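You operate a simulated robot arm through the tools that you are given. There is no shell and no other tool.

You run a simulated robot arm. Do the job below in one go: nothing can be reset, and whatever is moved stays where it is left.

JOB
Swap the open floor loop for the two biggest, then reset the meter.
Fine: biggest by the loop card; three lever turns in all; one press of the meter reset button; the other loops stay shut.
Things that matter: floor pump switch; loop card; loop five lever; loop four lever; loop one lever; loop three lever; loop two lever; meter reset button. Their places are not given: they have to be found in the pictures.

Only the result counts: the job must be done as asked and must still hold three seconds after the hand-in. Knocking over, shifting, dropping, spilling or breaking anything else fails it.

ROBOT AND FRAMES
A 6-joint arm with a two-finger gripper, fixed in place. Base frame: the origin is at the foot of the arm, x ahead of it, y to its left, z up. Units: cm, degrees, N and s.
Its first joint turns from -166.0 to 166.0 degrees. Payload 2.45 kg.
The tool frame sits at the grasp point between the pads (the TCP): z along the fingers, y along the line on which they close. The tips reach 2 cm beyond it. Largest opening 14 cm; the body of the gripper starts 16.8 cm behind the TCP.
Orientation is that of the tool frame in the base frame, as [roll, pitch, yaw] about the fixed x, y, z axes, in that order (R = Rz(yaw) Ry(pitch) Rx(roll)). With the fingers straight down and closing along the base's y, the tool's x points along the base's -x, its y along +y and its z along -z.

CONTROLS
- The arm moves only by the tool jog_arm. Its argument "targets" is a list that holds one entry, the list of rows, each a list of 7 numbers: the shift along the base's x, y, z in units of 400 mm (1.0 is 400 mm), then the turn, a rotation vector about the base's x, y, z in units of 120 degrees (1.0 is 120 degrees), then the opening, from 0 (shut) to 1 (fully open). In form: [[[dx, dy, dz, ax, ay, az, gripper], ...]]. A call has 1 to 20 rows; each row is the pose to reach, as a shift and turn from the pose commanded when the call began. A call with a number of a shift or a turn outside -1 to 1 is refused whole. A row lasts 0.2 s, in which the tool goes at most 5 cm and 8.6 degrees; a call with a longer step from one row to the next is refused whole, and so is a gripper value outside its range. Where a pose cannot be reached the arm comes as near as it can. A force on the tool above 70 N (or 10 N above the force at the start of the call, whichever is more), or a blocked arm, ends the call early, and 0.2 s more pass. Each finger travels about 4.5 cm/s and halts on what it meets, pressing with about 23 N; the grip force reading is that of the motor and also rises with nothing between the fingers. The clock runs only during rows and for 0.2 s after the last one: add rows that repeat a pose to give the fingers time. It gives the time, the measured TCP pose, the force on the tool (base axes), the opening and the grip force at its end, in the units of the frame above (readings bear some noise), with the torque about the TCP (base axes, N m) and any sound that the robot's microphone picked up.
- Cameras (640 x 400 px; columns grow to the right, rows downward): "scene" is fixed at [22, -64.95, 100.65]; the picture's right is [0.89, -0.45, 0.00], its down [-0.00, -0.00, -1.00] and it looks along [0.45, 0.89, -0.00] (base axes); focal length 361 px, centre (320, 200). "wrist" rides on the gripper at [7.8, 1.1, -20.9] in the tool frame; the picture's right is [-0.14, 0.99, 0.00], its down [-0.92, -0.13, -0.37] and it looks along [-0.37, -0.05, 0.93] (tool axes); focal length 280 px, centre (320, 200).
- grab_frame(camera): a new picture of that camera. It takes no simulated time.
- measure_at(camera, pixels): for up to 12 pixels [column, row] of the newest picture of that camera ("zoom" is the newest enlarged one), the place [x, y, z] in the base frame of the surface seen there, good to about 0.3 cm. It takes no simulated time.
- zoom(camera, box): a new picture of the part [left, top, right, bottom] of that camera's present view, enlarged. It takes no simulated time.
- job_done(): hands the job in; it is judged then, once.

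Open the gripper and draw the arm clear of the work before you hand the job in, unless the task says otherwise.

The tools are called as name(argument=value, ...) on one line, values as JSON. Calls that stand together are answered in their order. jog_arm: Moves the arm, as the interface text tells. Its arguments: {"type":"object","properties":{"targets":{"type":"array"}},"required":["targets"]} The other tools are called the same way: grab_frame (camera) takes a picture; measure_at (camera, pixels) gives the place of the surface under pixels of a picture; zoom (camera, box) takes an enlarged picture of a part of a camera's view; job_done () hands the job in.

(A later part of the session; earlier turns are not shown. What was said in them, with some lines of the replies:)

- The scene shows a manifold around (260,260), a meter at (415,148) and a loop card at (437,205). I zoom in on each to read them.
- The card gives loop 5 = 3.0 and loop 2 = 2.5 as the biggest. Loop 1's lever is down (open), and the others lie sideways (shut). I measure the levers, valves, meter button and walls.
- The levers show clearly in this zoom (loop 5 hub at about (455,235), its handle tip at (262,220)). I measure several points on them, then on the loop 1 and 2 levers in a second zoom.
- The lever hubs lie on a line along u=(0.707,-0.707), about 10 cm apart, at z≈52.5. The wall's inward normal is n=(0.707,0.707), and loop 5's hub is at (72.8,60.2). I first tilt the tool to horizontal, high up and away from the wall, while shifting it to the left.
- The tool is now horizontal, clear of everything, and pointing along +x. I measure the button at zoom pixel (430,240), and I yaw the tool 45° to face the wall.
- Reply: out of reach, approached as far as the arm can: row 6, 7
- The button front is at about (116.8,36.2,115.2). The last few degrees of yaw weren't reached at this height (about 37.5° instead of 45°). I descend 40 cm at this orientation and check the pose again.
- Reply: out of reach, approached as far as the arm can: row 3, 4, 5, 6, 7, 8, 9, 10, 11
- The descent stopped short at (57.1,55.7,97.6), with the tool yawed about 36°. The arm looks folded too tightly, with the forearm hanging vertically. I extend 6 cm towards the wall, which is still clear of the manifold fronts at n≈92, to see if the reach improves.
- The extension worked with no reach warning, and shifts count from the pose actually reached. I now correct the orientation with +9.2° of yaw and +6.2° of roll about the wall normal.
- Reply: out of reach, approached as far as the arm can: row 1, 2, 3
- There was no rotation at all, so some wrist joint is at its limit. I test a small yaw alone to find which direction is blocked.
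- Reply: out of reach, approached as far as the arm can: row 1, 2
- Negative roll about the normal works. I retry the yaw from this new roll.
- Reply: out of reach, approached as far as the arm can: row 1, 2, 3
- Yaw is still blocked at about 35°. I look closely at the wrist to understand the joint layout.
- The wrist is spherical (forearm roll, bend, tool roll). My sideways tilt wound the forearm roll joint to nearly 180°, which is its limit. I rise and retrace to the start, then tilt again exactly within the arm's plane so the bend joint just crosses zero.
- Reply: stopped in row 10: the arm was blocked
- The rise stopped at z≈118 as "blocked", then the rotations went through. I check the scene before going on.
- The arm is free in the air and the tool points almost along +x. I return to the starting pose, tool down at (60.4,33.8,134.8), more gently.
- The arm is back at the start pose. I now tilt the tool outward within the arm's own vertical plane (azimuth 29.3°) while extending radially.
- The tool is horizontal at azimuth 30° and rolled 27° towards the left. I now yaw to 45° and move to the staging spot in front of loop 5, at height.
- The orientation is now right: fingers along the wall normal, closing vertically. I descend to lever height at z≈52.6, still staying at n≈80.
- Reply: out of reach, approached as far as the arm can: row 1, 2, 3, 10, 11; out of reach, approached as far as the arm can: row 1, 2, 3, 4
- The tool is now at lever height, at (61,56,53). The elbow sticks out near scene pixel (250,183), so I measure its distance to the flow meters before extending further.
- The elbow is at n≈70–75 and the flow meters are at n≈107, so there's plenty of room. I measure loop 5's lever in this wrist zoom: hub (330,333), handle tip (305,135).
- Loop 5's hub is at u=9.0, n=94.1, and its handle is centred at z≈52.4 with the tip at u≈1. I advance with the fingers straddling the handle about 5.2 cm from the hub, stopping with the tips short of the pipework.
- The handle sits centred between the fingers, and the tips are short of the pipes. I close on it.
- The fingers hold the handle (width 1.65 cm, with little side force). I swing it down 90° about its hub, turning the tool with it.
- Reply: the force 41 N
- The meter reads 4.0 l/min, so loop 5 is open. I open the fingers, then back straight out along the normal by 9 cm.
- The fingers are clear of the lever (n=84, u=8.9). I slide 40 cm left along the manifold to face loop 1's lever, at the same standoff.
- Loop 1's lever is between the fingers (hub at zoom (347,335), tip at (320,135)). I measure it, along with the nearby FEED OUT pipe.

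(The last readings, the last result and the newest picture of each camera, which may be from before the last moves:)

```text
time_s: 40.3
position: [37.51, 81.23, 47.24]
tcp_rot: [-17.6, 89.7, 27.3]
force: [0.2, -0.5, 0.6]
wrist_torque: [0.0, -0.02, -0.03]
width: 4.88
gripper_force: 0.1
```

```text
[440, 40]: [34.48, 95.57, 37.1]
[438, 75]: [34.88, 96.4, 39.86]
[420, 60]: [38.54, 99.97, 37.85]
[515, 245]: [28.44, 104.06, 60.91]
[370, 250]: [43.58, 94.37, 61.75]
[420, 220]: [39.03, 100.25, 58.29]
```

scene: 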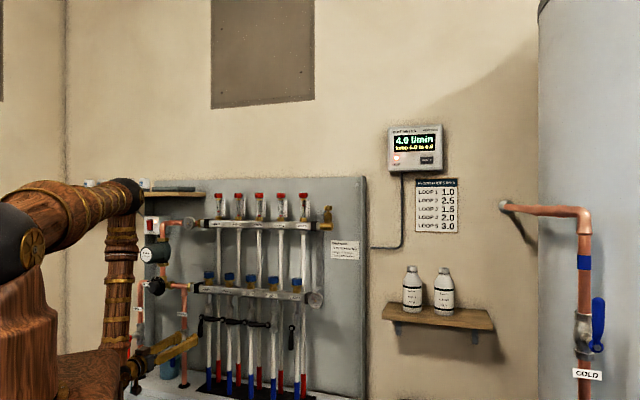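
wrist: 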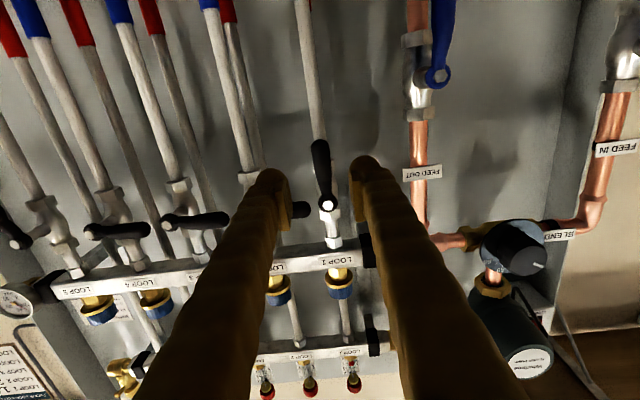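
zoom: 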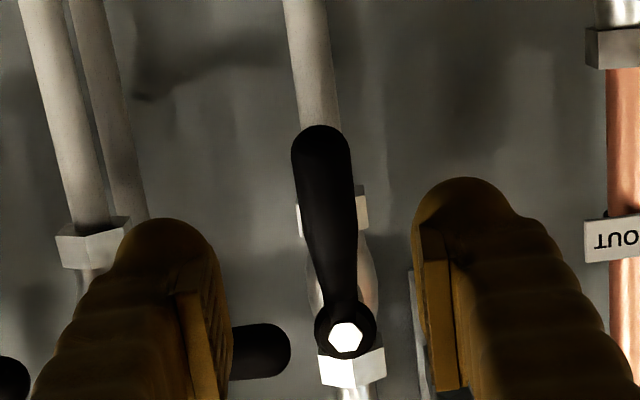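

Loop 1's hub is at u=-31.1, z=52.5, and its handle hangs straight down. I advance so the fingers straddle it at z≈47.2, then close.

jog_arm(targets=[[[0.04, 0.0425, 0, 0, 0, 0, 0.35], [0.08, 0.085, 0, 0, 0, 0, 0.35], [0.12, 0.1275, 0, 0, 0, 0, 0.35], [0.161, 0.17, 0, 0, 0, 0, 0.35], [0.161, 0.17, 0, 0, 0, 0, 0.35]]])

grab_frame(camera="wrist")

jog_arm(targets=[[[0, 0, 0, 0, 0, 0, 0.2], [0, 0, 0, 0, 0, 0, 0.1], [0, 0, 0, 0, 0, 0, 0.1], [0, 0, 0, 0, 0, 0, 0.1], [0, 0, 0, 0, 0, 0, 0.1]]])

```text
time_s: 41.5
position: [44.11, 88.08, 47.32]
tcp_rot: [-20.9, 89.7, 24.1]
force: [0.4, 0.3, 0.4]
wrist_torque: [0.0, -0.03, 0.0]
width: 4.94
gripper_force: 0.0
```

```text
taken
```

wrist: 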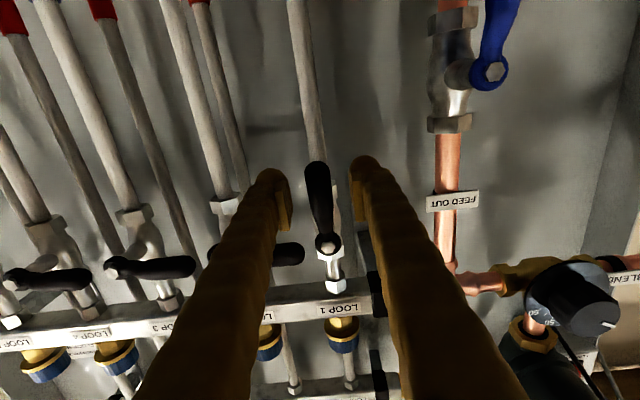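

```text
time_s: 42.7
position: [44.12, 88.03, 47.25]
tcp_rot: [-18.8, 89.8, 26.1]
force: [-1.7, 0.2, 0.5]
wrist_torque: [-0.01, 0.05, 0.05]
width: 1.52
gripper_force: 42.0
```

The handle is held (width 1.52 cm). I swing it from down to left, 90° clockwise about its hub, to shut loop 1.

jog_arm(targets=[[[-0.0081, 0.0081, 0.0005, 0.02946, 0.02946, 0, 0.1], [-0.0161, 0.0161, 0.002, 0.0589, 0.0589, 0, 0.1], [-0.024, 0.024, 0.0045, 0.0884, 0.0884, 0, 0.1], [-0.0317, 0.0317, 0.0079, 0.1178, 0.1178, 0, 0.1], [-0.0392, 0.0392, 0.0123, 0.1473, 0.1473, 0, 0.1], [-0.0464, 0.0464, 0.0176, 0.1768, 0.1768, 0, 0.1], [-0.0532, 0.0532, 0.0237, 0.2062, 0.2062, 0, 0.1], [-0.0597, 0.0597, 0.0307, 0.2357, 0.2357, 0, 0.1], [-0.0656, 0.0656, 0.0385, 0.2652, 0.2652, 0, 0.1], [-0.0711, 0.0711, 0.0469, 0.2946, 0.2946, 0, 0.1], [-0.076, 0.076, 0.056, 0.3241, 0.3241, 0, 0.1], [-0.0804, 0.0804, 0.0657, 0.3535, 0.3535, 0, 0.1], [-0.0841, 0.0841, 0.0758, 0.383, 0.383, 0, 0.1], [-0.0872, 0.0872, 0.0864, 0.4125, 0.4125, 0, 0.1], [-0.0896, 0.0896, 0.0973, 0.4419, 0.4419, 0, 0.1], [-0.0914, 0.0914, 0.1085, 0.4714, 0.4714, 0, 0.1], [-0.0924, 0.0924, 0.1199, 0.5009, 0.5009, 0, 0.1], [-0.0928, 0.0928, 0.1313, 0.5303, 0.5303, 0, 0.1], [-0.0928, 0.0928, 0.1313, 0.5303, 0.5303, 0, 0.1]]])

grab_frame(camera="wrist")

grab_frame(camera="scene")

zoom(camera="scene", box=[380, 110, 480, 172])

```text
time_s: 46.7
position: [40.36, 91.78, 52.56]
tcp_rot: [90.3, 0.1, 134.7]
force: [-2.4, -13.2, -7.6]
wrist_torque: [0.1, 0.15, -0.04]
width: 1.51
gripper_force: 41.5
```

```text
taken
```

wrist: 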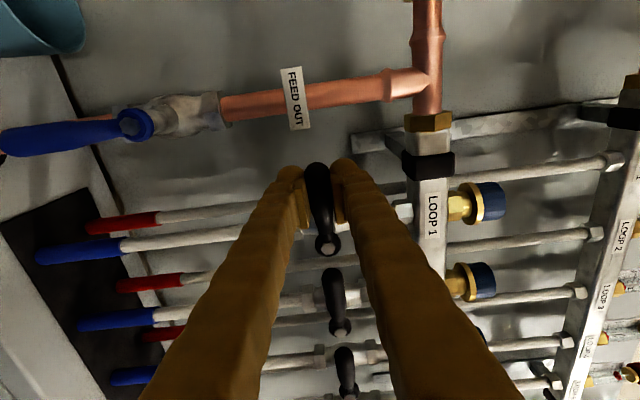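

```text
taken
```

scene: 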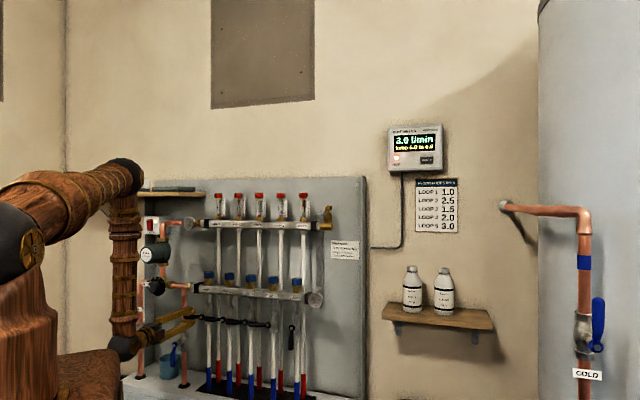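

```text
6.40 times, centred on (430, 141) of scene
```

zoom: 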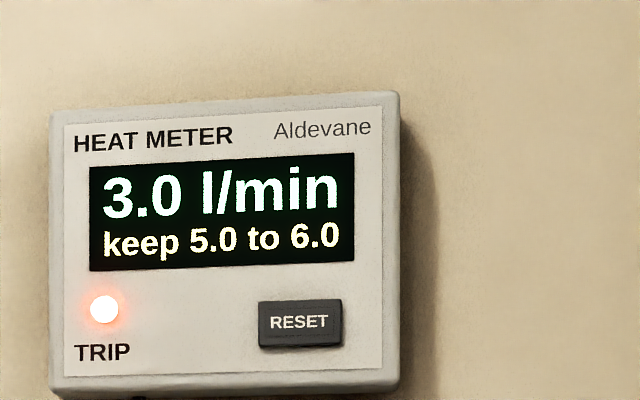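

The meter reads 3.0 l/min, so loop 1 is shut. I open the fingers, back out, and slide 10.4 cm right to face loop 2's handle.

jog_arm(targets=[[[0, 0, 0, 0, 0, 0, 0.2], [0, 0, 0, 0, 0, 0, 0.38], [0, 0, 0, 0, 0, 0, 0.38], [0, 0, 0, 0, 0, 0, 0.38], [-0.04, -0.04, 0, 0, 0, 0, 0.38], [-0.08, -0.08, 0, 0, 0, 0, 0.38], [-0.12, -0.12, 0, 0, 0, 0, 0.38], [-0.16, -0.16, 0, 0, 0, 0, 0.38], [-0.16, -0.16, 0, 0, 0, 0, 0.38], [-0.1, -0.22, 0, 0, 0, 0, 0.38], [-0.04, -0.28, 0, 0, 0, 0, 0.38], [0.024, -0.344, 0, 0, 0, 0, 0.38], [0.024, -0.344, 0, 0, 0, 0, 0.38]]])

zoom(camera="wrist", box=[220, 100, 420, 225])

measure_at(camera="zoom", pixels=[[330, 333], [318, 270], [312, 220], [308, 180], [305, 140], [285, 180], [330, 180], [293, 68]])

zoom(camera="scene", box=[180, 290, 308, 370])

```text
time_s: 49.5
position: [41.4, 78.15, 52.55]
tcp_rot: [90.1, 0.1, 134.8]
force: [0.3, 0.1, 0.3]
wrist_torque: [-0.02, 0.05, -0.01]
width: 5.33
gripper_force: 0.0
```

```text
3.20 times, centred on (320, 162) of wrist
```

zoom: 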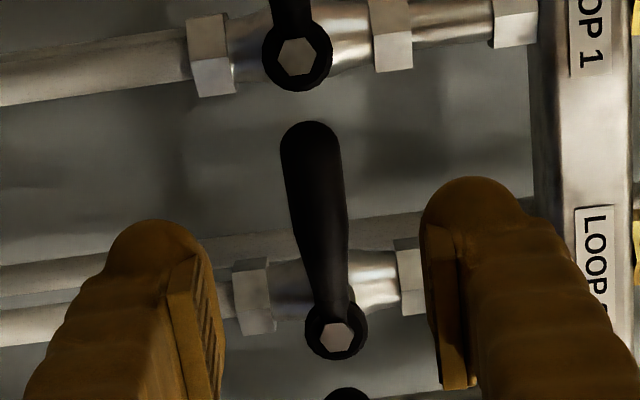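

```text
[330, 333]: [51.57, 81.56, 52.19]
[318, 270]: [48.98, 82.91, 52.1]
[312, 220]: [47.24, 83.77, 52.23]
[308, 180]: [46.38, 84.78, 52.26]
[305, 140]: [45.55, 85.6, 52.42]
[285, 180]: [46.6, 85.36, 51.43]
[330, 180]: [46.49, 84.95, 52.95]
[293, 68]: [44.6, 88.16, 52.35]
```

```text
5.00 times, centred on (244, 330) of scene
```

zoom: 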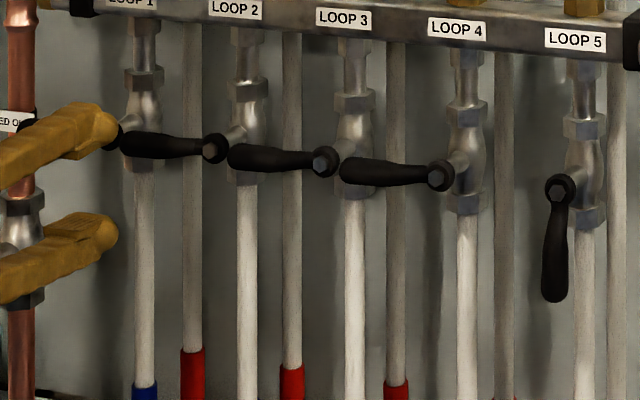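

Loop 2's hub is at u≈-21.05 and its handle at z≈52.3, level between the fingers. I advance and close on it 5.2 cm from the hub.

jog_arm(targets=[[[0.038, 0.04, 0, 0, 0, 0, 0.38], [0.076, 0.081, 0, 0, 0, 0, 0.38], [0.115, 0.121, 0, 0, 0, 0, 0.38], [0.1528, 0.1618, -0.003, 0, 0, 0, 0.38], [0.1528, 0.1618, -0.003, 0, 0, 0, 0.38]]])

grab_frame(camera="wrist")

jog_arm(targets=[[[0, 0, 0, 0, 0, 0, 0.2], [0, 0, 0, 0, 0, 0, 0.1], [0, 0, 0, 0, 0, 0, 0.1], [0, 0, 0, 0, 0, 0, 0.1], [0, 0, 0, 0, 0, 0, 0.1]]])

```text
time_s: 50.7
position: [47.57, 84.58, 52.38]
tcp_rot: [90.1, 0.1, 134.7]
force: [-0.7, -0.3, 0.3]
wrist_torque: [-0.02, 0.0, -0.01]
width: 5.31
gripper_force: 0.1
```

```text
taken
```

wrist: 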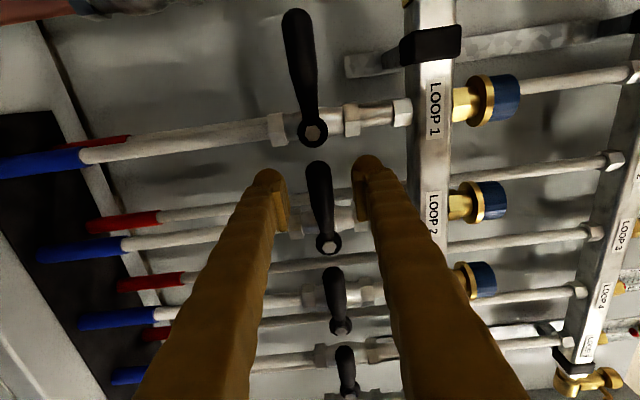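

```text
time_s: 51.9
position: [47.4, 84.57, 52.45]
tcp_rot: [90.1, 0.1, 134.6]
force: [1.4, 3.1, 4.2]
wrist_torque: [-0.15, -0.19, 0.1]
width: 1.57
gripper_force: 42.1
```

The handle is gripped (width 1.57 cm, r≈5.2). I repeat the downward 90° swing to open loop 2.

jog_arm(targets=[[[0.0003, -0.0003, -0.0113, -0.02946, -0.02946, 0, 0.1], [0.0014, -0.0014, -0.0225, -0.0589, -0.0589, 0, 0.1], [0.0031, -0.0031, -0.0335, -0.0884, -0.0884, 0, 0.1], [0.0055, -0.0055, -0.0443, -0.1178, -0.1178, 0, 0.1], [0.0086, -0.0086, -0.0547, -0.1473, -0.1473, 0, 0.1], [0.0123, -0.0123, -0.0648, -0.1768, -0.1768, 0, 0.1], [0.0166, -0.0166, -0.0743, -0.2062, -0.2062, 0, 0.1], [0.0214, -0.0214, -0.0832, -0.2357, -0.2357, 0, 0.1], [0.0268, -0.0268, -0.0916, -0.2652, -0.2652, 0, 0.1], [0.0327, -0.0327, -0.0992, -0.2946, -0.2946, 0, 0.1], [0.039, -0.039, -0.1061, -0.3241, -0.3241, 0, 0.1], [0.0458, -0.0458, -0.1121, -0.3535, -0.3535, 0, 0.1], [0.0529, -0.0529, -0.1174, -0.383, -0.383, 0, 0.1], [0.0603, -0.0603, -0.1217, -0.4125, -0.4125, 0, 0.1], [0.0679, -0.0679, -0.1251, -0.4419, -0.4419, 0, 0.1], [0.0757, -0.0757, -0.1275, -0.4714, -0.4714, 0, 0.1], [0.0836, -0.0836, -0.129, -0.5009, -0.5009, 0, 0.1], [0.0916, -0.0916, -0.1295, -0.5303, -0.5303, 0, 0.1], [0.0916, -0.0916, -0.1295, -0.5303, -0.5303, 0, 0.1]]])

grab_frame(camera="wrist")

zoom(camera="scene", box=[380, 110, 480, 172])

```text
time_s: 54.1
position: [48.68, 83.41, 48.65]
tcp_rot: [89.8, 48.6, 134.6]
force: [2.0, 6.1, -4.3]
wrist_torque: [-0.12, 0.13, 0.07]
width: 1.58
gripper_force: 41.2
stopped in row 10: the force on the tool passed its limit at 71 N (the readings are from after the stop); the commanded pose is now the measured one
```

```text
taken
```

wrist: 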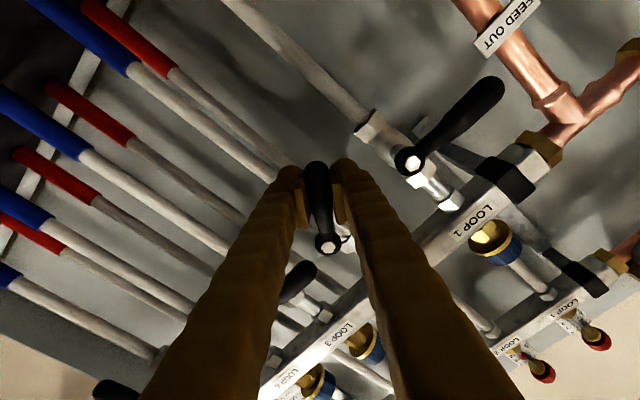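

```text
6.40 times, centred on (430, 141) of scene
```

zoom: 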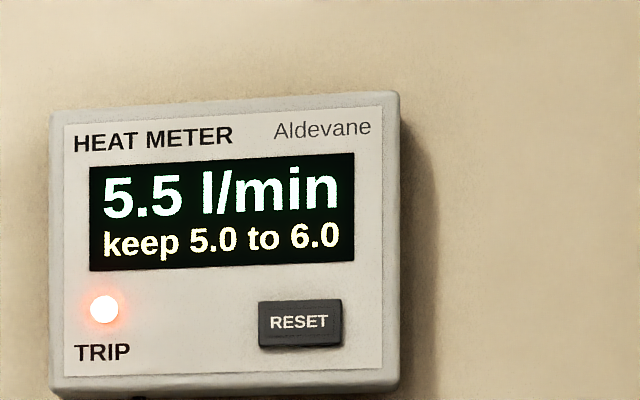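

The meter already reads 5.5 l/min, but the swing stopped at about 48° on a force spike; the force is low again now. To finish the same turn without over-constraining the handle, I loosen the grip slightly and go on slowly to 90°.

jog_arm(targets=[[[0, 0, 0, 0, 0, 0, 0.135], [0.0031, -0.0031, -0.0041, -0.0153, -0.0153, 0, 0.135], [0.0065, -0.0065, -0.0079, -0.0305, -0.0305, 0, 0.135], [0.0099, -0.0099, -0.0115, -0.0458, -0.0458, 0, 0.135], [0.0135, -0.0135, -0.0148, -0.061, -0.061, 0, 0.135], [0.0171, -0.0171, -0.0179, -0.0763, -0.0763, 0, 0.135], [0.0209, -0.0209, -0.0208, -0.0916, -0.0916, 0, 0.135], [0.0247, -0.0247, -0.0234, -0.1068, -0.1068, 0, 0.135], [0.0287, -0.0287, -0.0258, -0.1221, -0.1221, 0, 0.135], [0.0327, -0.0327, -0.0279, -0.1373, -0.1373, 0, 0.135], [0.0368, -0.0368, -0.0297, -0.1526, -0.1526, 0, 0.135], [0.0409, -0.0409, -0.0312, -0.1679, -0.1679, 0, 0.135], [0.0451, -0.0451, -0.0325, -0.1831, -0.1831, 0, 0.135], [0.0493, -0.0493, -0.0335, -0.1984, -0.1984, 0, 0.135], [0.0535, -0.0535, -0.0342, -0.2136, -0.2136, 0, 0.135], [0.0578, -0.0578, -0.0346, -0.2289, -0.2289, 0, 0.135], [0.0625, -0.0625, -0.0348, -0.244, -0.244, 0, 0.135], [0.0625, -0.0625, -0.0348, -0.244, -0.244, 0, 0.135]]])

grab_frame(camera="wrist")

grab_frame(camera="scene")

```text
time_s: 57.9
position: [51.27, 80.79, 47.21]
tcp_rot: [-11.8, 89.6, 33.2]
force: [-1.8, 1.3, -1.8]
wrist_torque: [-0.03, -0.04, -0.02]
width: 2.03
gripper_force: 0.8
```

```text
taken
```

wrist: 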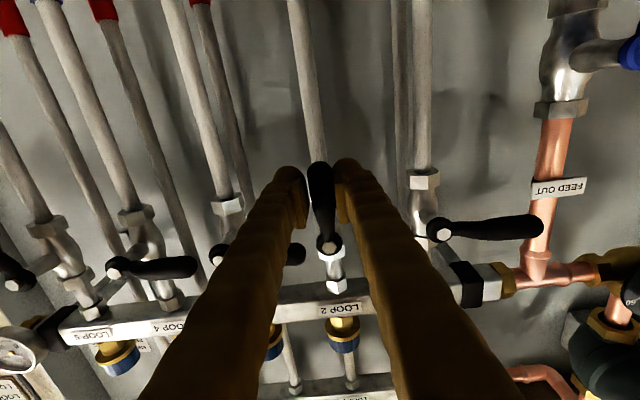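

```text
taken
```

scene: 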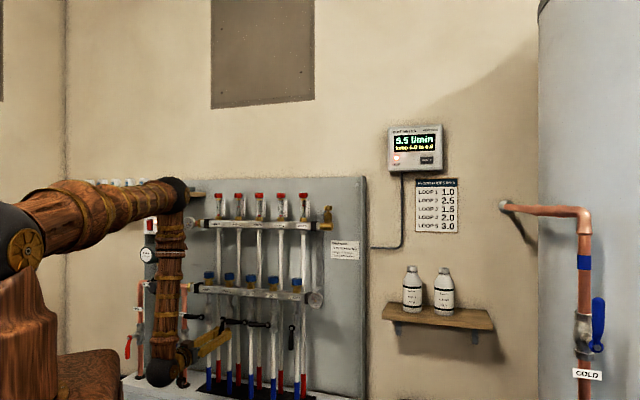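

Loop 2's handle hangs down and the meter shows 5.5 l/min. I open the fingers, back out 9 cm and inspect all the levers.

jog_arm(targets=[[[0, 0, 0, 0, 0, 0, 0.25], [0, 0, 0, 0, 0, 0, 0.35], [0, 0, 0, 0, 0, 0, 0.35], [0, 0, 0, 0, 0, 0, 0.35], [-0.04, -0.04, 0, 0, 0, 0, 0.35], [-0.08, -0.08, 0, 0, 0, 0, 0.35], [-0.12, -0.12, 0, 0, 0, 0, 0.35], [-0.16, -0.16, 0, 0, 0, 0, 0.35], [-0.16, -0.16, 0, 0, 0, 0, 0.35]]])

grab_frame(camera="wrist")

zoom(camera="scene", box=[180, 290, 308, 370])

```text
time_s: 59.9
position: [44.86, 74.5, 47.15]
tcp_rot: [-8.3, 89.8, 36.7]
force: [-0.2, 0.4, 0.2]
wrist_torque: [0.0, -0.01, -0.01]
width: 4.91
gripper_force: 0.0
```

```text
taken
```

wrist: 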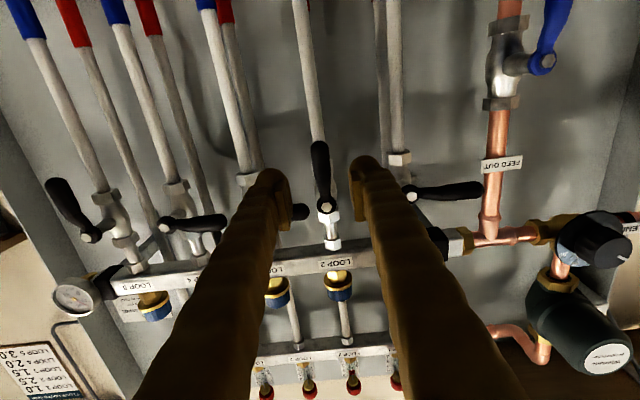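

```text
5.00 times, centred on (244, 330) of scene
```

zoom: 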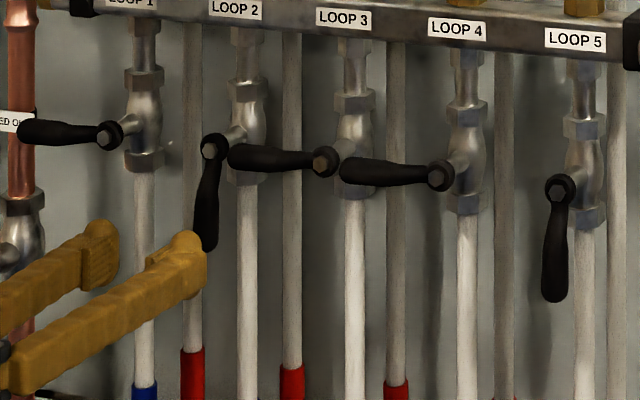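

Levers 1, 3 and 4 are sideways (shut), and 2 and 5 are down (open). The meter is at 5.5, in range. Now I rise and move right towards the meter, with the fingers closing, staying well clear of the manifold.

jog_arm(targets=[[[0.0398, -0.0398, 0.0594, 0, 0, 0, 0.1], [0.0796, -0.0796, 0.1188, 0, 0, 0, 0], [0.1193, -0.1193, 0.1781, 0, 0, 0, 0], [0.1591, -0.1591, 0.2375, 0, 0, 0, 0], [0.1989, -0.1989, 0.2969, 0, 0, 0, 0], [0.2387, -0.2387, 0.3563, 0, 0, 0, 0], [0.2784, -0.2784, 0.4156, 0, 0, 0, 0], [0.3182, -0.3182, 0.475, 0, 0, 0, 0], [0.358, -0.358, 0.5344, 0, 0, 0, 0], [0.3978, -0.3978, 0.5938, 0, 0, 0, 0], [0.4375, -0.4375, 0.6531, 0, 0, 0, 0], [0.4773, -0.4773, 0.7125, 0, 0, 0, 0], [0.5171, -0.5171, 0.7719, 0, 0, 0, 0], [0.5569, -0.5569, 0.8313, 0, 0, 0, 0], [0.5966, -0.5966, 0.8906, 0, 0, 0, 0], [0.6364, -0.6364, 0.95, 0, 0, 0, 0], [0.6364, -0.6364, 0.95, 0, 0, 0, 0]]])

grab_frame(camera="scene")

```text
time_s: 63.5
position: [70.34, 48.97, 85.18]
tcp_rot: [-6.9, 89.7, 38.2]
force: [-0.1, -0.6, -0.3]
wrist_torque: [0.02, -0.04, 0.0]
width: 0.01
gripper_force: 23.0
```

```text
taken
```

scene: 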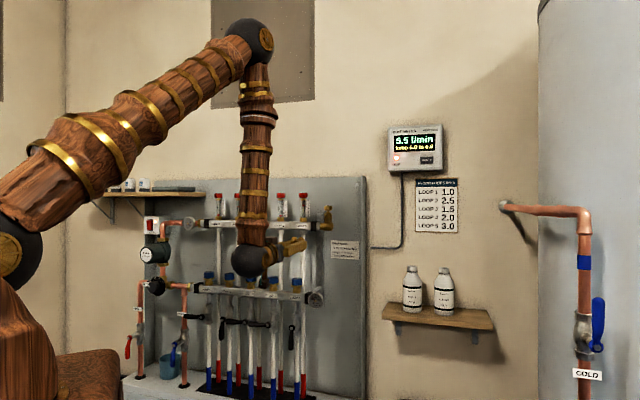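

The motion is clean. I continue to a standoff in front of the meter button, at u≈57, n≈95, z≈115.

jog_arm(targets=[[[0.058, -0.0345, 0.0469, 0, 0, 0, 0], [0.116, -0.0691, 0.0938, 0, 0, 0, 0], [0.174, -0.1036, 0.1406, 0, 0, 0, 0], [0.232, -0.1381, 0.1875, 0, 0, 0, 0], [0.29, -0.1727, 0.2344, 0, 0, 0, 0], [0.348, -0.2072, 0.2813, 0, 0, 0, 0], [0.406, -0.2417, 0.3281, 0, 0, 0, 0], [0.464, -0.2763, 0.375, 0, 0, 0, 0], [0.522, -0.3108, 0.4219, 0, 0, 0, 0], [0.58, -0.3453, 0.4688, 0, 0, 0, 0], [0.638, -0.3798, 0.5156, 0, 0, 0, 0], [0.696, -0.4144, 0.5625, 0, 0, 0, 0], [0.754, -0.4489, 0.6094, 0, 0, 0, 0], [0.812, -0.4834, 0.6563, 0, 0, 0, 0], [0.87, -0.518, 0.7031, 0, 0, 0, 0], [0.928, -0.5525, 0.75, 0, 0, 0, 0], [0.928, -0.5525, 0.75, 0, 0, 0, 0]]])

grab_frame(camera="scene")

grab_frame(camera="wrist")

```text
time_s: 67.1
position: [107.39, 26.96, 115.21]
tcp_rot: [-6.1, 89.7, 38.9]
force: [0.1, 1.3, -0.3]
wrist_torque: [0.01, 0.0, -0.02]
width: 0.0
gripper_force: 22.8
```

```text
taken
```

scene: 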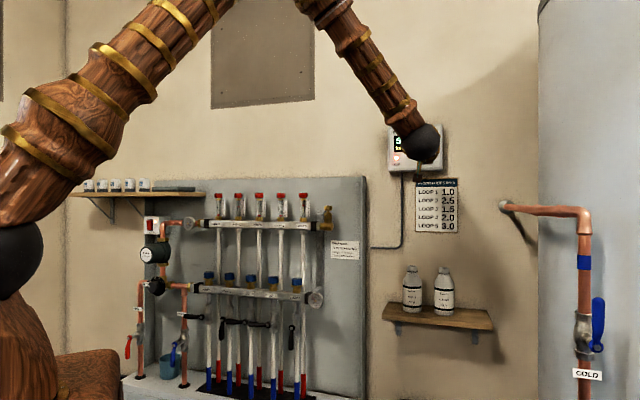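

```text
taken
```

wrist: 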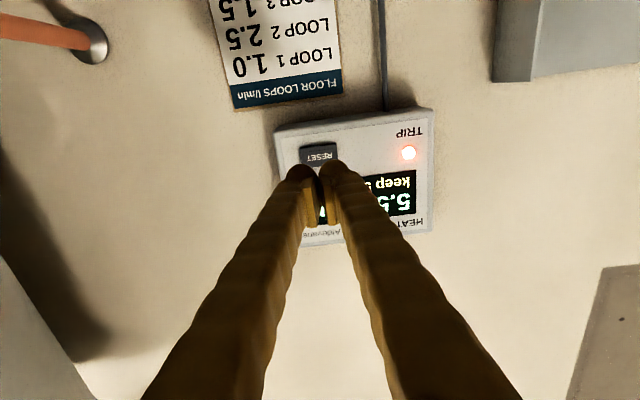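

The fingers point at the meter, and the RESET button shows at wrist (320,153). I measure it from here, then roll the tool 90° so the narrower side of the closed tips is vertical.

zoom(camera="wrist", box=[260, 90, 452, 210])

measure_at(camera="wrist", pixels=[[320, 149], [305, 150], [335, 148], [320, 158], [290, 150], [350, 145], [318, 138], [410, 152]])

jog_arm(targets=[[[0, 0, 0, 0.0482, 0.0482, 0, 0], [0, 0, 0, 0.0964, 0.0964, 0, 0], [0, 0, 0, 0.1446, 0.1446, 0, 0], [0, 0, 0, 0.1928, 0.1928, 0, 0], [0, 0, 0, 0.2411, 0.2411, 0, 0], [0, 0, 0, 0.2893, 0.2893, 0, 0], [0, 0, 0, 0.3375, 0.3375, 0, 0], [0, 0, 0, 0.3857, 0.3857, 0, 0], [0, 0, 0, 0.4339, 0.4339, 0, 0], [0, 0, 0, 0.4821, 0.4821, 0, 0], [0, 0, 0, 0.5303, 0.5303, 0, 0], [0, 0, 0, 0.5303, 0.5303, 0, 0]]])

grab_frame(camera="wrist")

grab_frame(camera="scene")

```text
3.33 times, centred on (356, 150) of wrist
```

zoom: 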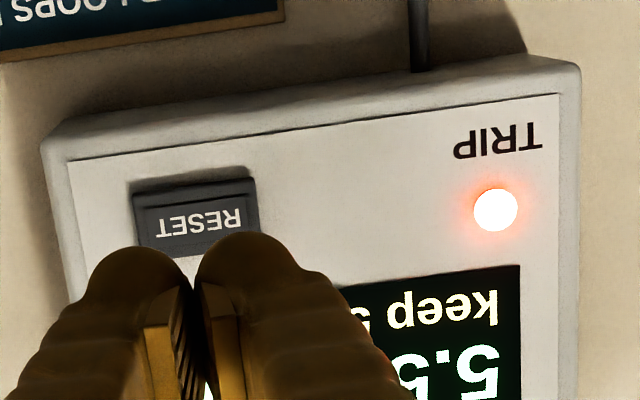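

```text
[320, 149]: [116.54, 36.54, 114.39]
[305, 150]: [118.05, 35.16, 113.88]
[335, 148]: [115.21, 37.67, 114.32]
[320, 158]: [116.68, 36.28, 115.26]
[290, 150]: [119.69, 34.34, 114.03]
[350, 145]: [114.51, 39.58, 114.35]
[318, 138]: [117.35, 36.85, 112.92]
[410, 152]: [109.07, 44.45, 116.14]
```

```text
time_s: 69.7
position: [107.51, 26.93, 115.14]
tcp_rot: [90.1, 0.0, 134.6]
force: [-0.4, -0.6, -0.7]
wrist_torque: [-0.02, 0.03, -0.01]
width: 0.0
gripper_force: 23.0
```

```text
taken
```

wrist: 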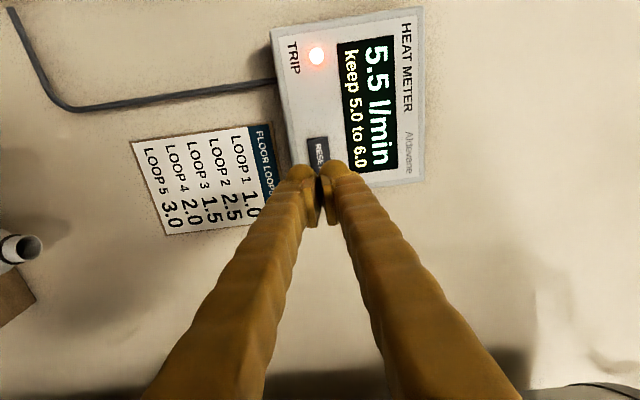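

```text
taken
```

scene: 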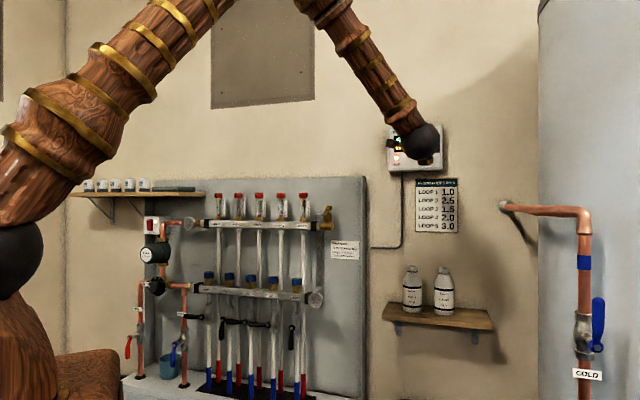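

The tips line up with the button (u≈56.8, z≈115.1, front at n≈108.2). I approach to about 1 cm short of it.

jog_arm(targets=[[[0.0444, 0.0457, 0, 0, 0, 0, 0], [0.0888, 0.0915, 0, 0, 0, 0, 0], [0.1332, 0.1372, 0, 0, 0, 0, 0], [0.1776, 0.183, 0, 0, 0, 0, 0], [0.1776, 0.183, 0, 0, 0, 0, 0]]])

zoom(camera="wrist", box=[240, 90, 432, 210])

zoom(camera="scene", box=[380, 110, 480, 172])

```text
time_s: 70.9
position: [114.62, 34.29, 115.22]
tcp_rot: [90.0, 0.0, 134.6]
force: [0.1, 0.1, 0.1]
wrist_torque: [-0.02, 0.0, 0.03]
width: 0.0
gripper_force: 22.8
```

```text
3.33 times, centred on (336, 150) of wrist
```

zoom: 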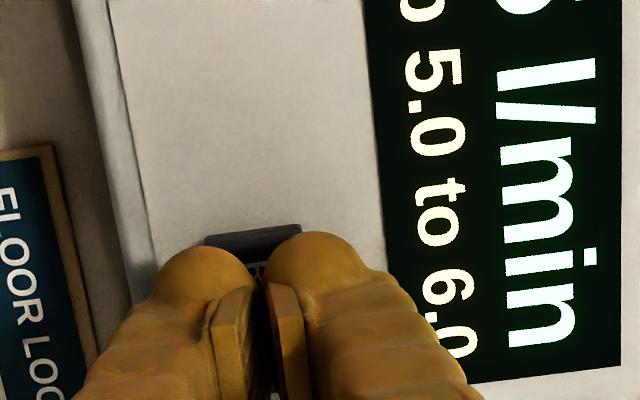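

```text
6.40 times, centred on (430, 141) of scene
```

zoom: 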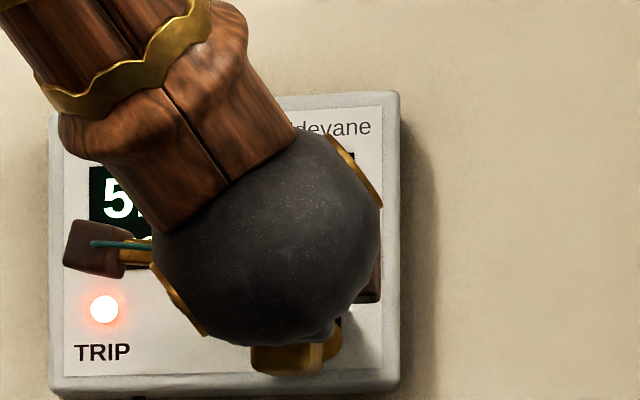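

The tips are about 0.9 cm from the button, and the TRIP light is still visible in the scene zoom. I press forward slowly in 0.15 cm steps and watch the force and sound.

jog_arm(targets=[[[0.00265, 0.00265, 0, 0, 0, 0, 0], [0.0053, 0.0053, 0, 0, 0, 0, 0], [0.00795, 0.00795, 0, 0, 0, 0, 0], [0.0106, 0.0106, 0, 0, 0, 0, 0], [0.01325, 0.01325, 0, 0, 0, 0, 0], [0.0159, 0.0159, 0, 0, 0, 0, 0], [0.01855, 0.01855, 0, 0, 0, 0, 0], [0.0212, 0.0212, 0, 0, 0, 0, 0]]])

zoom(camera="scene", box=[380, 110, 480, 172])

```text
time_s: 72.7
position: [115.38, 35.11, 115.3]
tcp_rot: [90.1, 0.0, 134.7]
force: [1.0, -0.8, -0.1]
wrist_torque: [0.01, 0.01, -0.02]
width: 0.61
gripper_force: 29.6
```

```text
6.40 times, centred on (430, 141) of scene
```

zoom: 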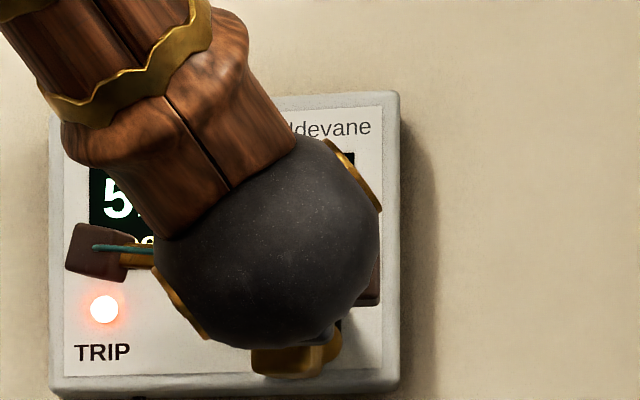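

The light is still on, and the fingers were spread to 0.6 cm: the button wedged into the notch between the tips instead of being pushed. I back off 4 cm and check the button.

jog_arm(targets=[[[-0.01, -0.01, 0, 0, 0, 0, 0], [-0.03, -0.03, 0, 0, 0, 0, 0], [-0.05, -0.05, 0, 0, 0, 0, 0], [-0.07, -0.07, 0, 0, 0, 0, 0], [-0.07, -0.07, 0, 0, 0, 0, 0]]])

grab_frame(camera="wrist")

zoom(camera="wrist", box=[240, 90, 432, 210])

measure_at(camera="zoom", pixels=[[200, 255], [200, 280], [200, 310], [310, 245], [310, 275], [310, 300], [232, 310], [285, 310], [255, 215], [250, 180]])

```text
time_s: 73.9
position: [112.49, 32.27, 115.17]
tcp_rot: [90.0, -0.1, 134.7]
force: [-0.4, -0.7, 0.5]
wrist_torque: [-0.01, 0.02, 0.01]
width: 0.03
gripper_force: 29.3
```

```text
taken
```

wrist: 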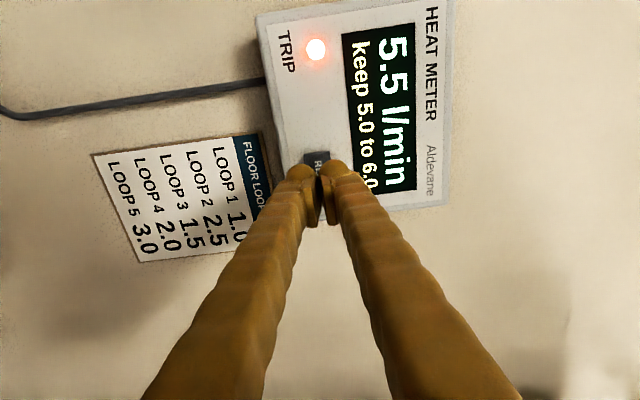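

```text
3.33 times, centred on (336, 150) of wrist
```

zoom: 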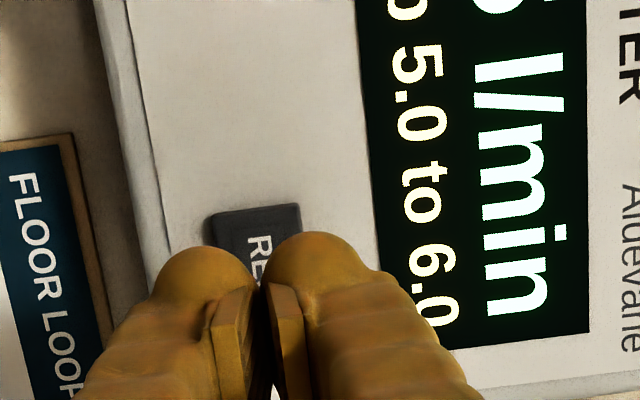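

```text
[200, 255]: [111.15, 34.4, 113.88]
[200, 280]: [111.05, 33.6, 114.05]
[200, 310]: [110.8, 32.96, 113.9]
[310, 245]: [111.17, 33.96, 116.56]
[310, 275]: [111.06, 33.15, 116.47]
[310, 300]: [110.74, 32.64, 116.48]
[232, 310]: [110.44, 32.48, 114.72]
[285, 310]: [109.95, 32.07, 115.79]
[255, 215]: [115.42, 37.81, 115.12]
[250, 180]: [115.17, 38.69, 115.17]
```

The tip bulges sit at z≈113.9 and 116.5, so they straddle the 2.1 cm tall button. Rolling back 90° puts both bulges across the 3.9 cm button width, so I do that here at the standoff.

jog_arm(targets=[[[0, 0, 0, -0.0482, -0.0482, 0, 0], [0, 0, 0, -0.0964, -0.0964, 0, 0], [0, 0, 0, -0.1446, -0.1446, 0, 0], [0, 0, 0, -0.1928, -0.1928, 0, 0], [0, 0, 0, -0.2411, -0.2411, 0, 0], [0, 0, 0, -0.2893, -0.2893, 0, 0], [0, 0, 0, -0.3375, -0.3375, 0, 0], [0, 0, 0, -0.3857, -0.3857, 0, 0], [0, 0, 0, -0.4339, -0.4339, 0, 0], [0, 0, 0, -0.4821, -0.4821, 0, 0], [0, 0, 0, -0.5303, -0.5303, 0, 0], [0, 0, 0, -0.5303, -0.5303, 0, 0]]])

zoom(camera="wrist", box=[240, 90, 432, 210])

measure_at(camera="zoom", pixels=[[200, 255], [200, 280], [310, 245], [310, 275], [255, 215], [250, 200], [215, 220], [295, 215], [180, 220], [340, 215]])

```text
time_s: 76.5
position: [112.71, 32.32, 115.24]
tcp_rot: [-19.1, 89.7, 25.9]
force: [0.4, 0.0, -0.6]
wrist_torque: [0.0, -0.01, -0.03]
width: 0.0
gripper_force: 29.1
```

```text
3.33 times, centred on (336, 150) of wrist
```

zoom: 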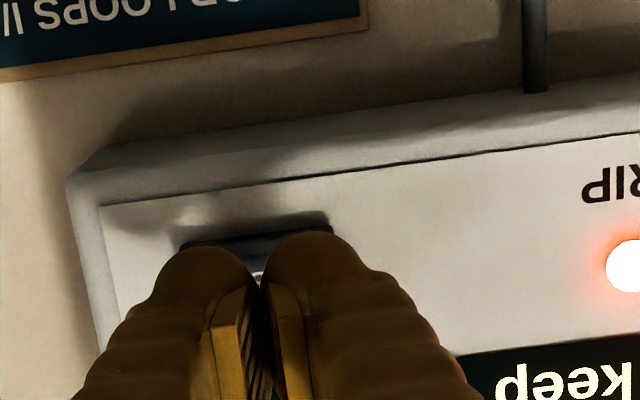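

```text
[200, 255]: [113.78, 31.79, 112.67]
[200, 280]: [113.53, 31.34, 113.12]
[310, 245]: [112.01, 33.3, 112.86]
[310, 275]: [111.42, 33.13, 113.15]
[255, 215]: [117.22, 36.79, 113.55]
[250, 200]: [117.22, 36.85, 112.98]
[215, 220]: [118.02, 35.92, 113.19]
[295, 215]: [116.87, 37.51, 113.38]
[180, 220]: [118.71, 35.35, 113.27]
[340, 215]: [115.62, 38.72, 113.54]
```

Both bulges (u≈55.7 and 58.0) now fall within the button's width. I advance 2.7 cm, then press slowly.

jog_arm(targets=[[[0.016, 0.016, 0, 0, 0, 0, 0], [0.032, 0.032, 0, 0, 0, 0, 0], [0.0477, 0.0477, 0, 0, 0, 0, 0], [0.0504, 0.0504, 0, 0, 0, 0, 0], [0.053, 0.053, 0, 0, 0, 0, 0], [0.0557, 0.0557, 0, 0, 0, 0, 0], [0.0583, 0.0583, 0, 0, 0, 0, 0], [0.061, 0.061, 0, 0, 0, 0, 0], [0.0636, 0.0636, 0, 0, 0, 0, 0]]])

zoom(camera="wrist", box=[240, 60, 464, 200])

```text
time_s: 78.5
position: [115.12, 34.72, 115.24]
tcp_rot: [-4.0, 89.7, 41.0]
force: [0.3, -0.3, -0.3]
wrist_torque: [0.02, 0.0, 0.01]
width: 0.0
gripper_force: 29.1
```

```text
2.86 times, centred on (352, 130) of wrist
```

zoom: 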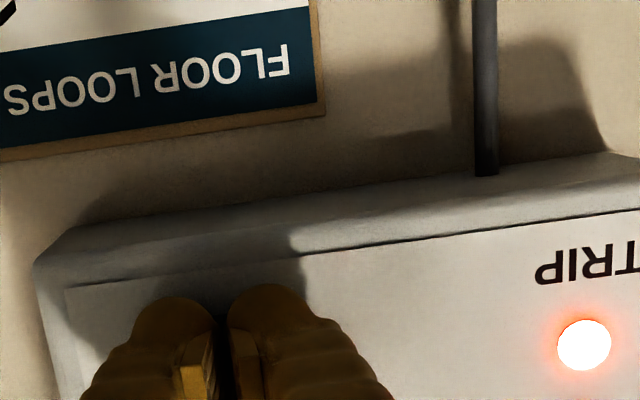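

There's no contact yet (force near zero, tips at n≈107.9). I continue slowly.

jog_arm(targets=[[[0.00265, 0.00265, 0, 0, 0, 0, 0], [0.0053, 0.0053, 0, 0, 0, 0, 0], [0.00795, 0.00795, 0, 0, 0, 0, 0], [0.0106, 0.0106, 0, 0, 0, 0, 0]]])

zoom(camera="wrist", box=[240, 60, 464, 200])

```text
time_s: 79.5
position: [115.62, 35.36, 115.26]
tcp_rot: [-4.8, 89.7, 40.2]
force: [-4.5, -3.1, -0.7]
wrist_torque: [0.01, -0.02, 0.02]
width: 0.61
gripper_force: 29.5
heard: click
```

```text
2.86 times, centred on (352, 130) of wrist
```

zoom: 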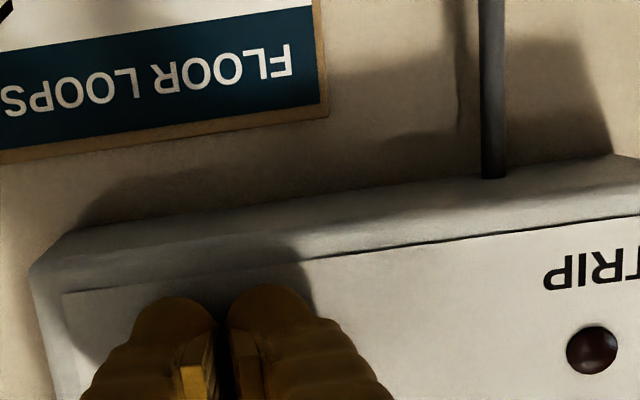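

I heard a click and the TRIP light went dark. I withdraw straight back from the meter.

jog_arm(targets=[[[-0.03, -0.03, 0, 0, 0, 0, 0], [-0.08, -0.08, 0, 0, 0, 0, 0], [-0.14, -0.14, 0, 0, 0, 0, 0], [-0.21, -0.21, 0, 0, 0, 0, 0.1], [-0.28, -0.28, 0, 0, 0, 0, 0.2], [-0.36, -0.36, 0, 0, 0, 0, 0.3], [-0.44, -0.44, 0, 0, 0, 0, 0.4], [-0.5, -0.5, 0, 0, 0, 0, 0.5], [-0.55, -0.55, 0, 0, 0, 0, 0.5], [-0.55, -0.55, 0, 0, 0, 0, 0.5]]])

grab_frame(camera="scene")

zoom(camera="scene", box=[380, 110, 480, 172])

zoom(camera="scene", box=[180, 290, 308, 370])

grab_frame(camera="wrist")

```text
time_s: 81.7
position: [93.57, 13.23, 115.19]
tcp_rot: [-3.7, 89.8, 41.3]
force: [-0.3, -0.1, 0.2]
wrist_torque: [-0.01, -0.01, 0.01]
width: 7.01
gripper_force: 0.0
```

```text
taken
```

scene: 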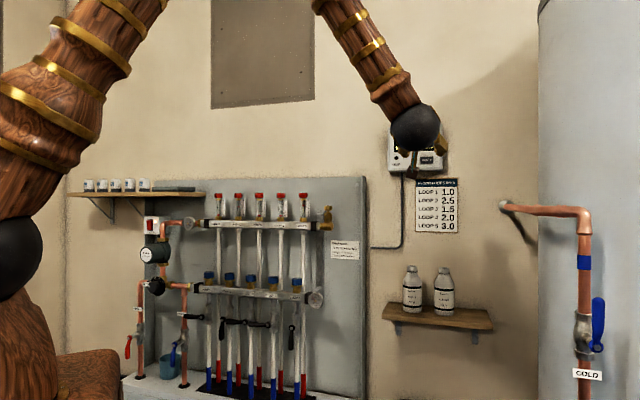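

```text
6.40 times, centred on (430, 141) of scene
```

zoom: 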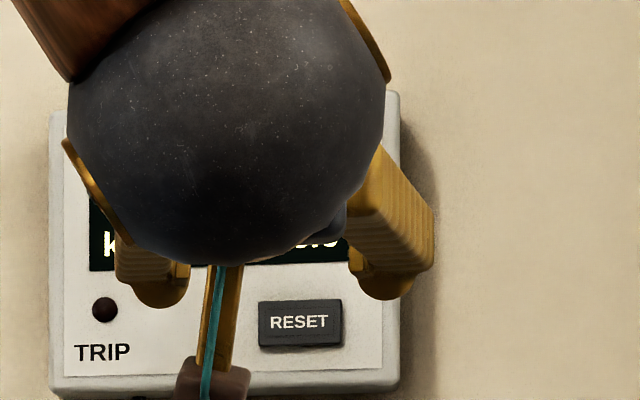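

```text
5.00 times, centred on (244, 330) of scene
```

zoom: 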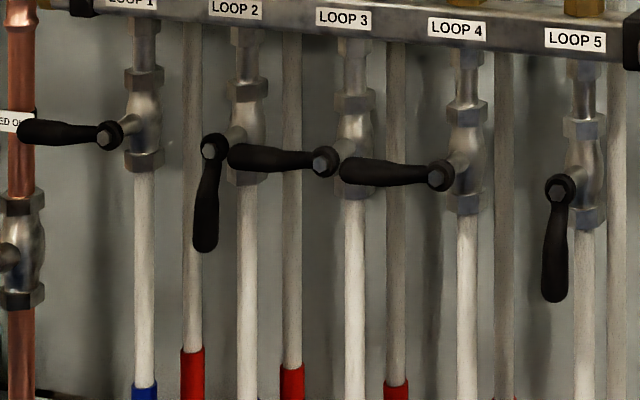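

```text
taken
```

wrist: 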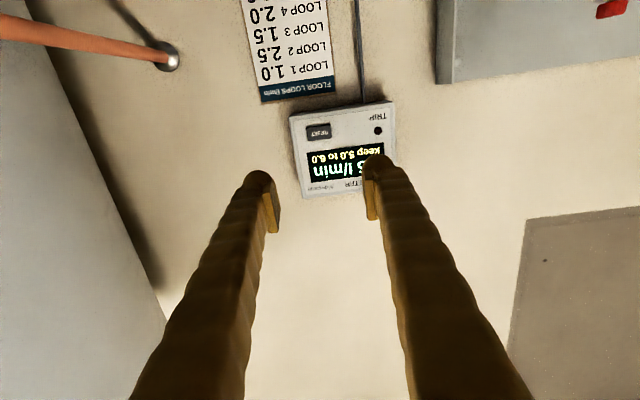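

The trip light is off, the arm is about 30 cm clear with the gripper open, and the levers read 2 and 5 open, 1, 3 and 4 shut. I wait a moment and check the meter and pump switch one last time.

jog_arm(targets=[[[-0.06, -0.03, 0.04, 0, 0, 0, 0.5], [-0.12, -0.06, 0.08, 0, 0, 0, 0.5], [-0.18, -0.09, 0.12, 0, 0, 0, 0.5], [-0.24, -0.12, 0.16, 0, 0, 0, 0.5], [-0.3, -0.15, 0.2, 0, 0, 0, 0.5], [-0.3, -0.15, 0.2, 0, 0, 0, 0.5], [-0.3, -0.15, 0.2, 0, 0, 0, 0.5], [-0.3, -0.15, 0.2, 0, 0, 0, 0.5]]])

zoom(camera="scene", box=[380, 110, 480, 172])

zoom(camera="scene", box=[60, 160, 220, 260])

zoom(camera="scene", box=[180, 180, 340, 280])

```text
time_s: 83.5
position: [81.6, 7.17, 123.14]
tcp_rot: [-6.6, 89.7, 38.3]
force: [0.7, 0.5, 0.2]
wrist_torque: [0.0, 0.01, -0.01]
width: 7.01
gripper_force: 0.0
```

```text
6.40 times, centred on (430, 141) of scene
```

zoom: 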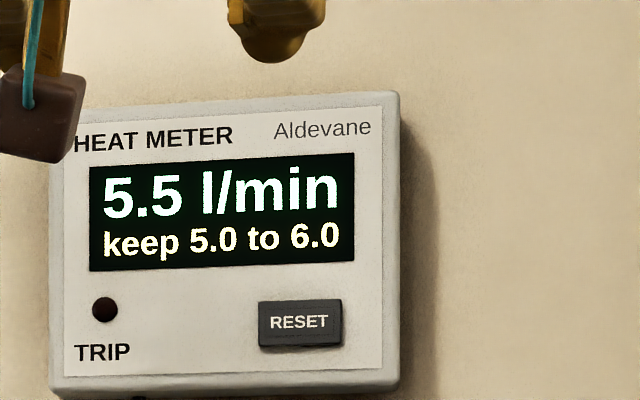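

```text
4.00 times, centred on (140, 210) of scene
```

zoom: 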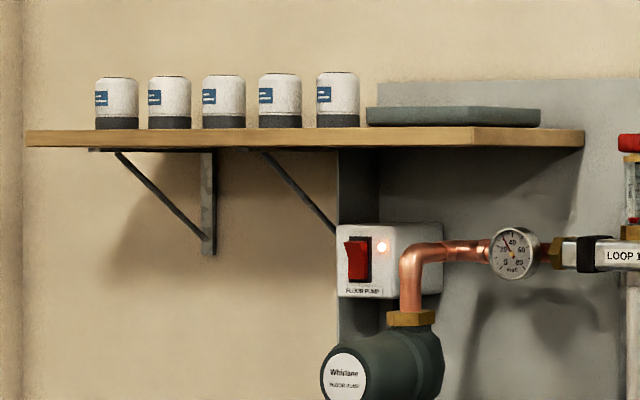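

```text
4.00 times, centred on (260, 230) of scene
```

zoom: 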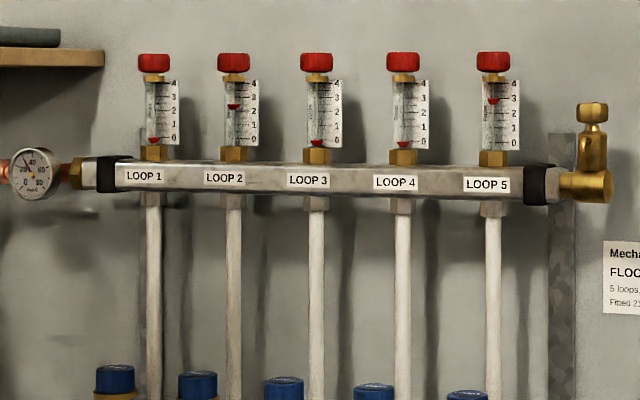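

The meter shows 5.5 l/min with the trip light off. The flow gauges show loops 2 and 5 running and the others at zero, the pump is still on and nothing else has moved. The arm is clear and the gripper is open, so I hand the job in.

job_done()

```text
The job is handed in.
```

The swap is done and handed in: loop 1 is shut, loops 2 and 5 are open, and the meter is reset. By the loop card, those two are the biggest, at 2.5 and 3.0 l/min.

- **Levers:** I made three turns: loop 5 open, loop 1 shut, loop 2 open. Loop 2's turn stopped partway on a force spike, and I carried on from there to finish it. Loops 3 and 4 were not touched and stay shut.
- **Meter:** It reads 5.5 l/min, inside the 5.0 to 6.0 it asks for. The trip light went out when the reset button clicked and was still off when I last checked.
- **Reset button:** My first try caught the button between the fingertips. There was no click and the light stayed on, so I backed off, turned the gripper and pressed again. That second try gave the only click.
- **Everything else:** The floor pump is still on, and nothing else looked moved in the last pictures. The arm is clear with the gripper open.
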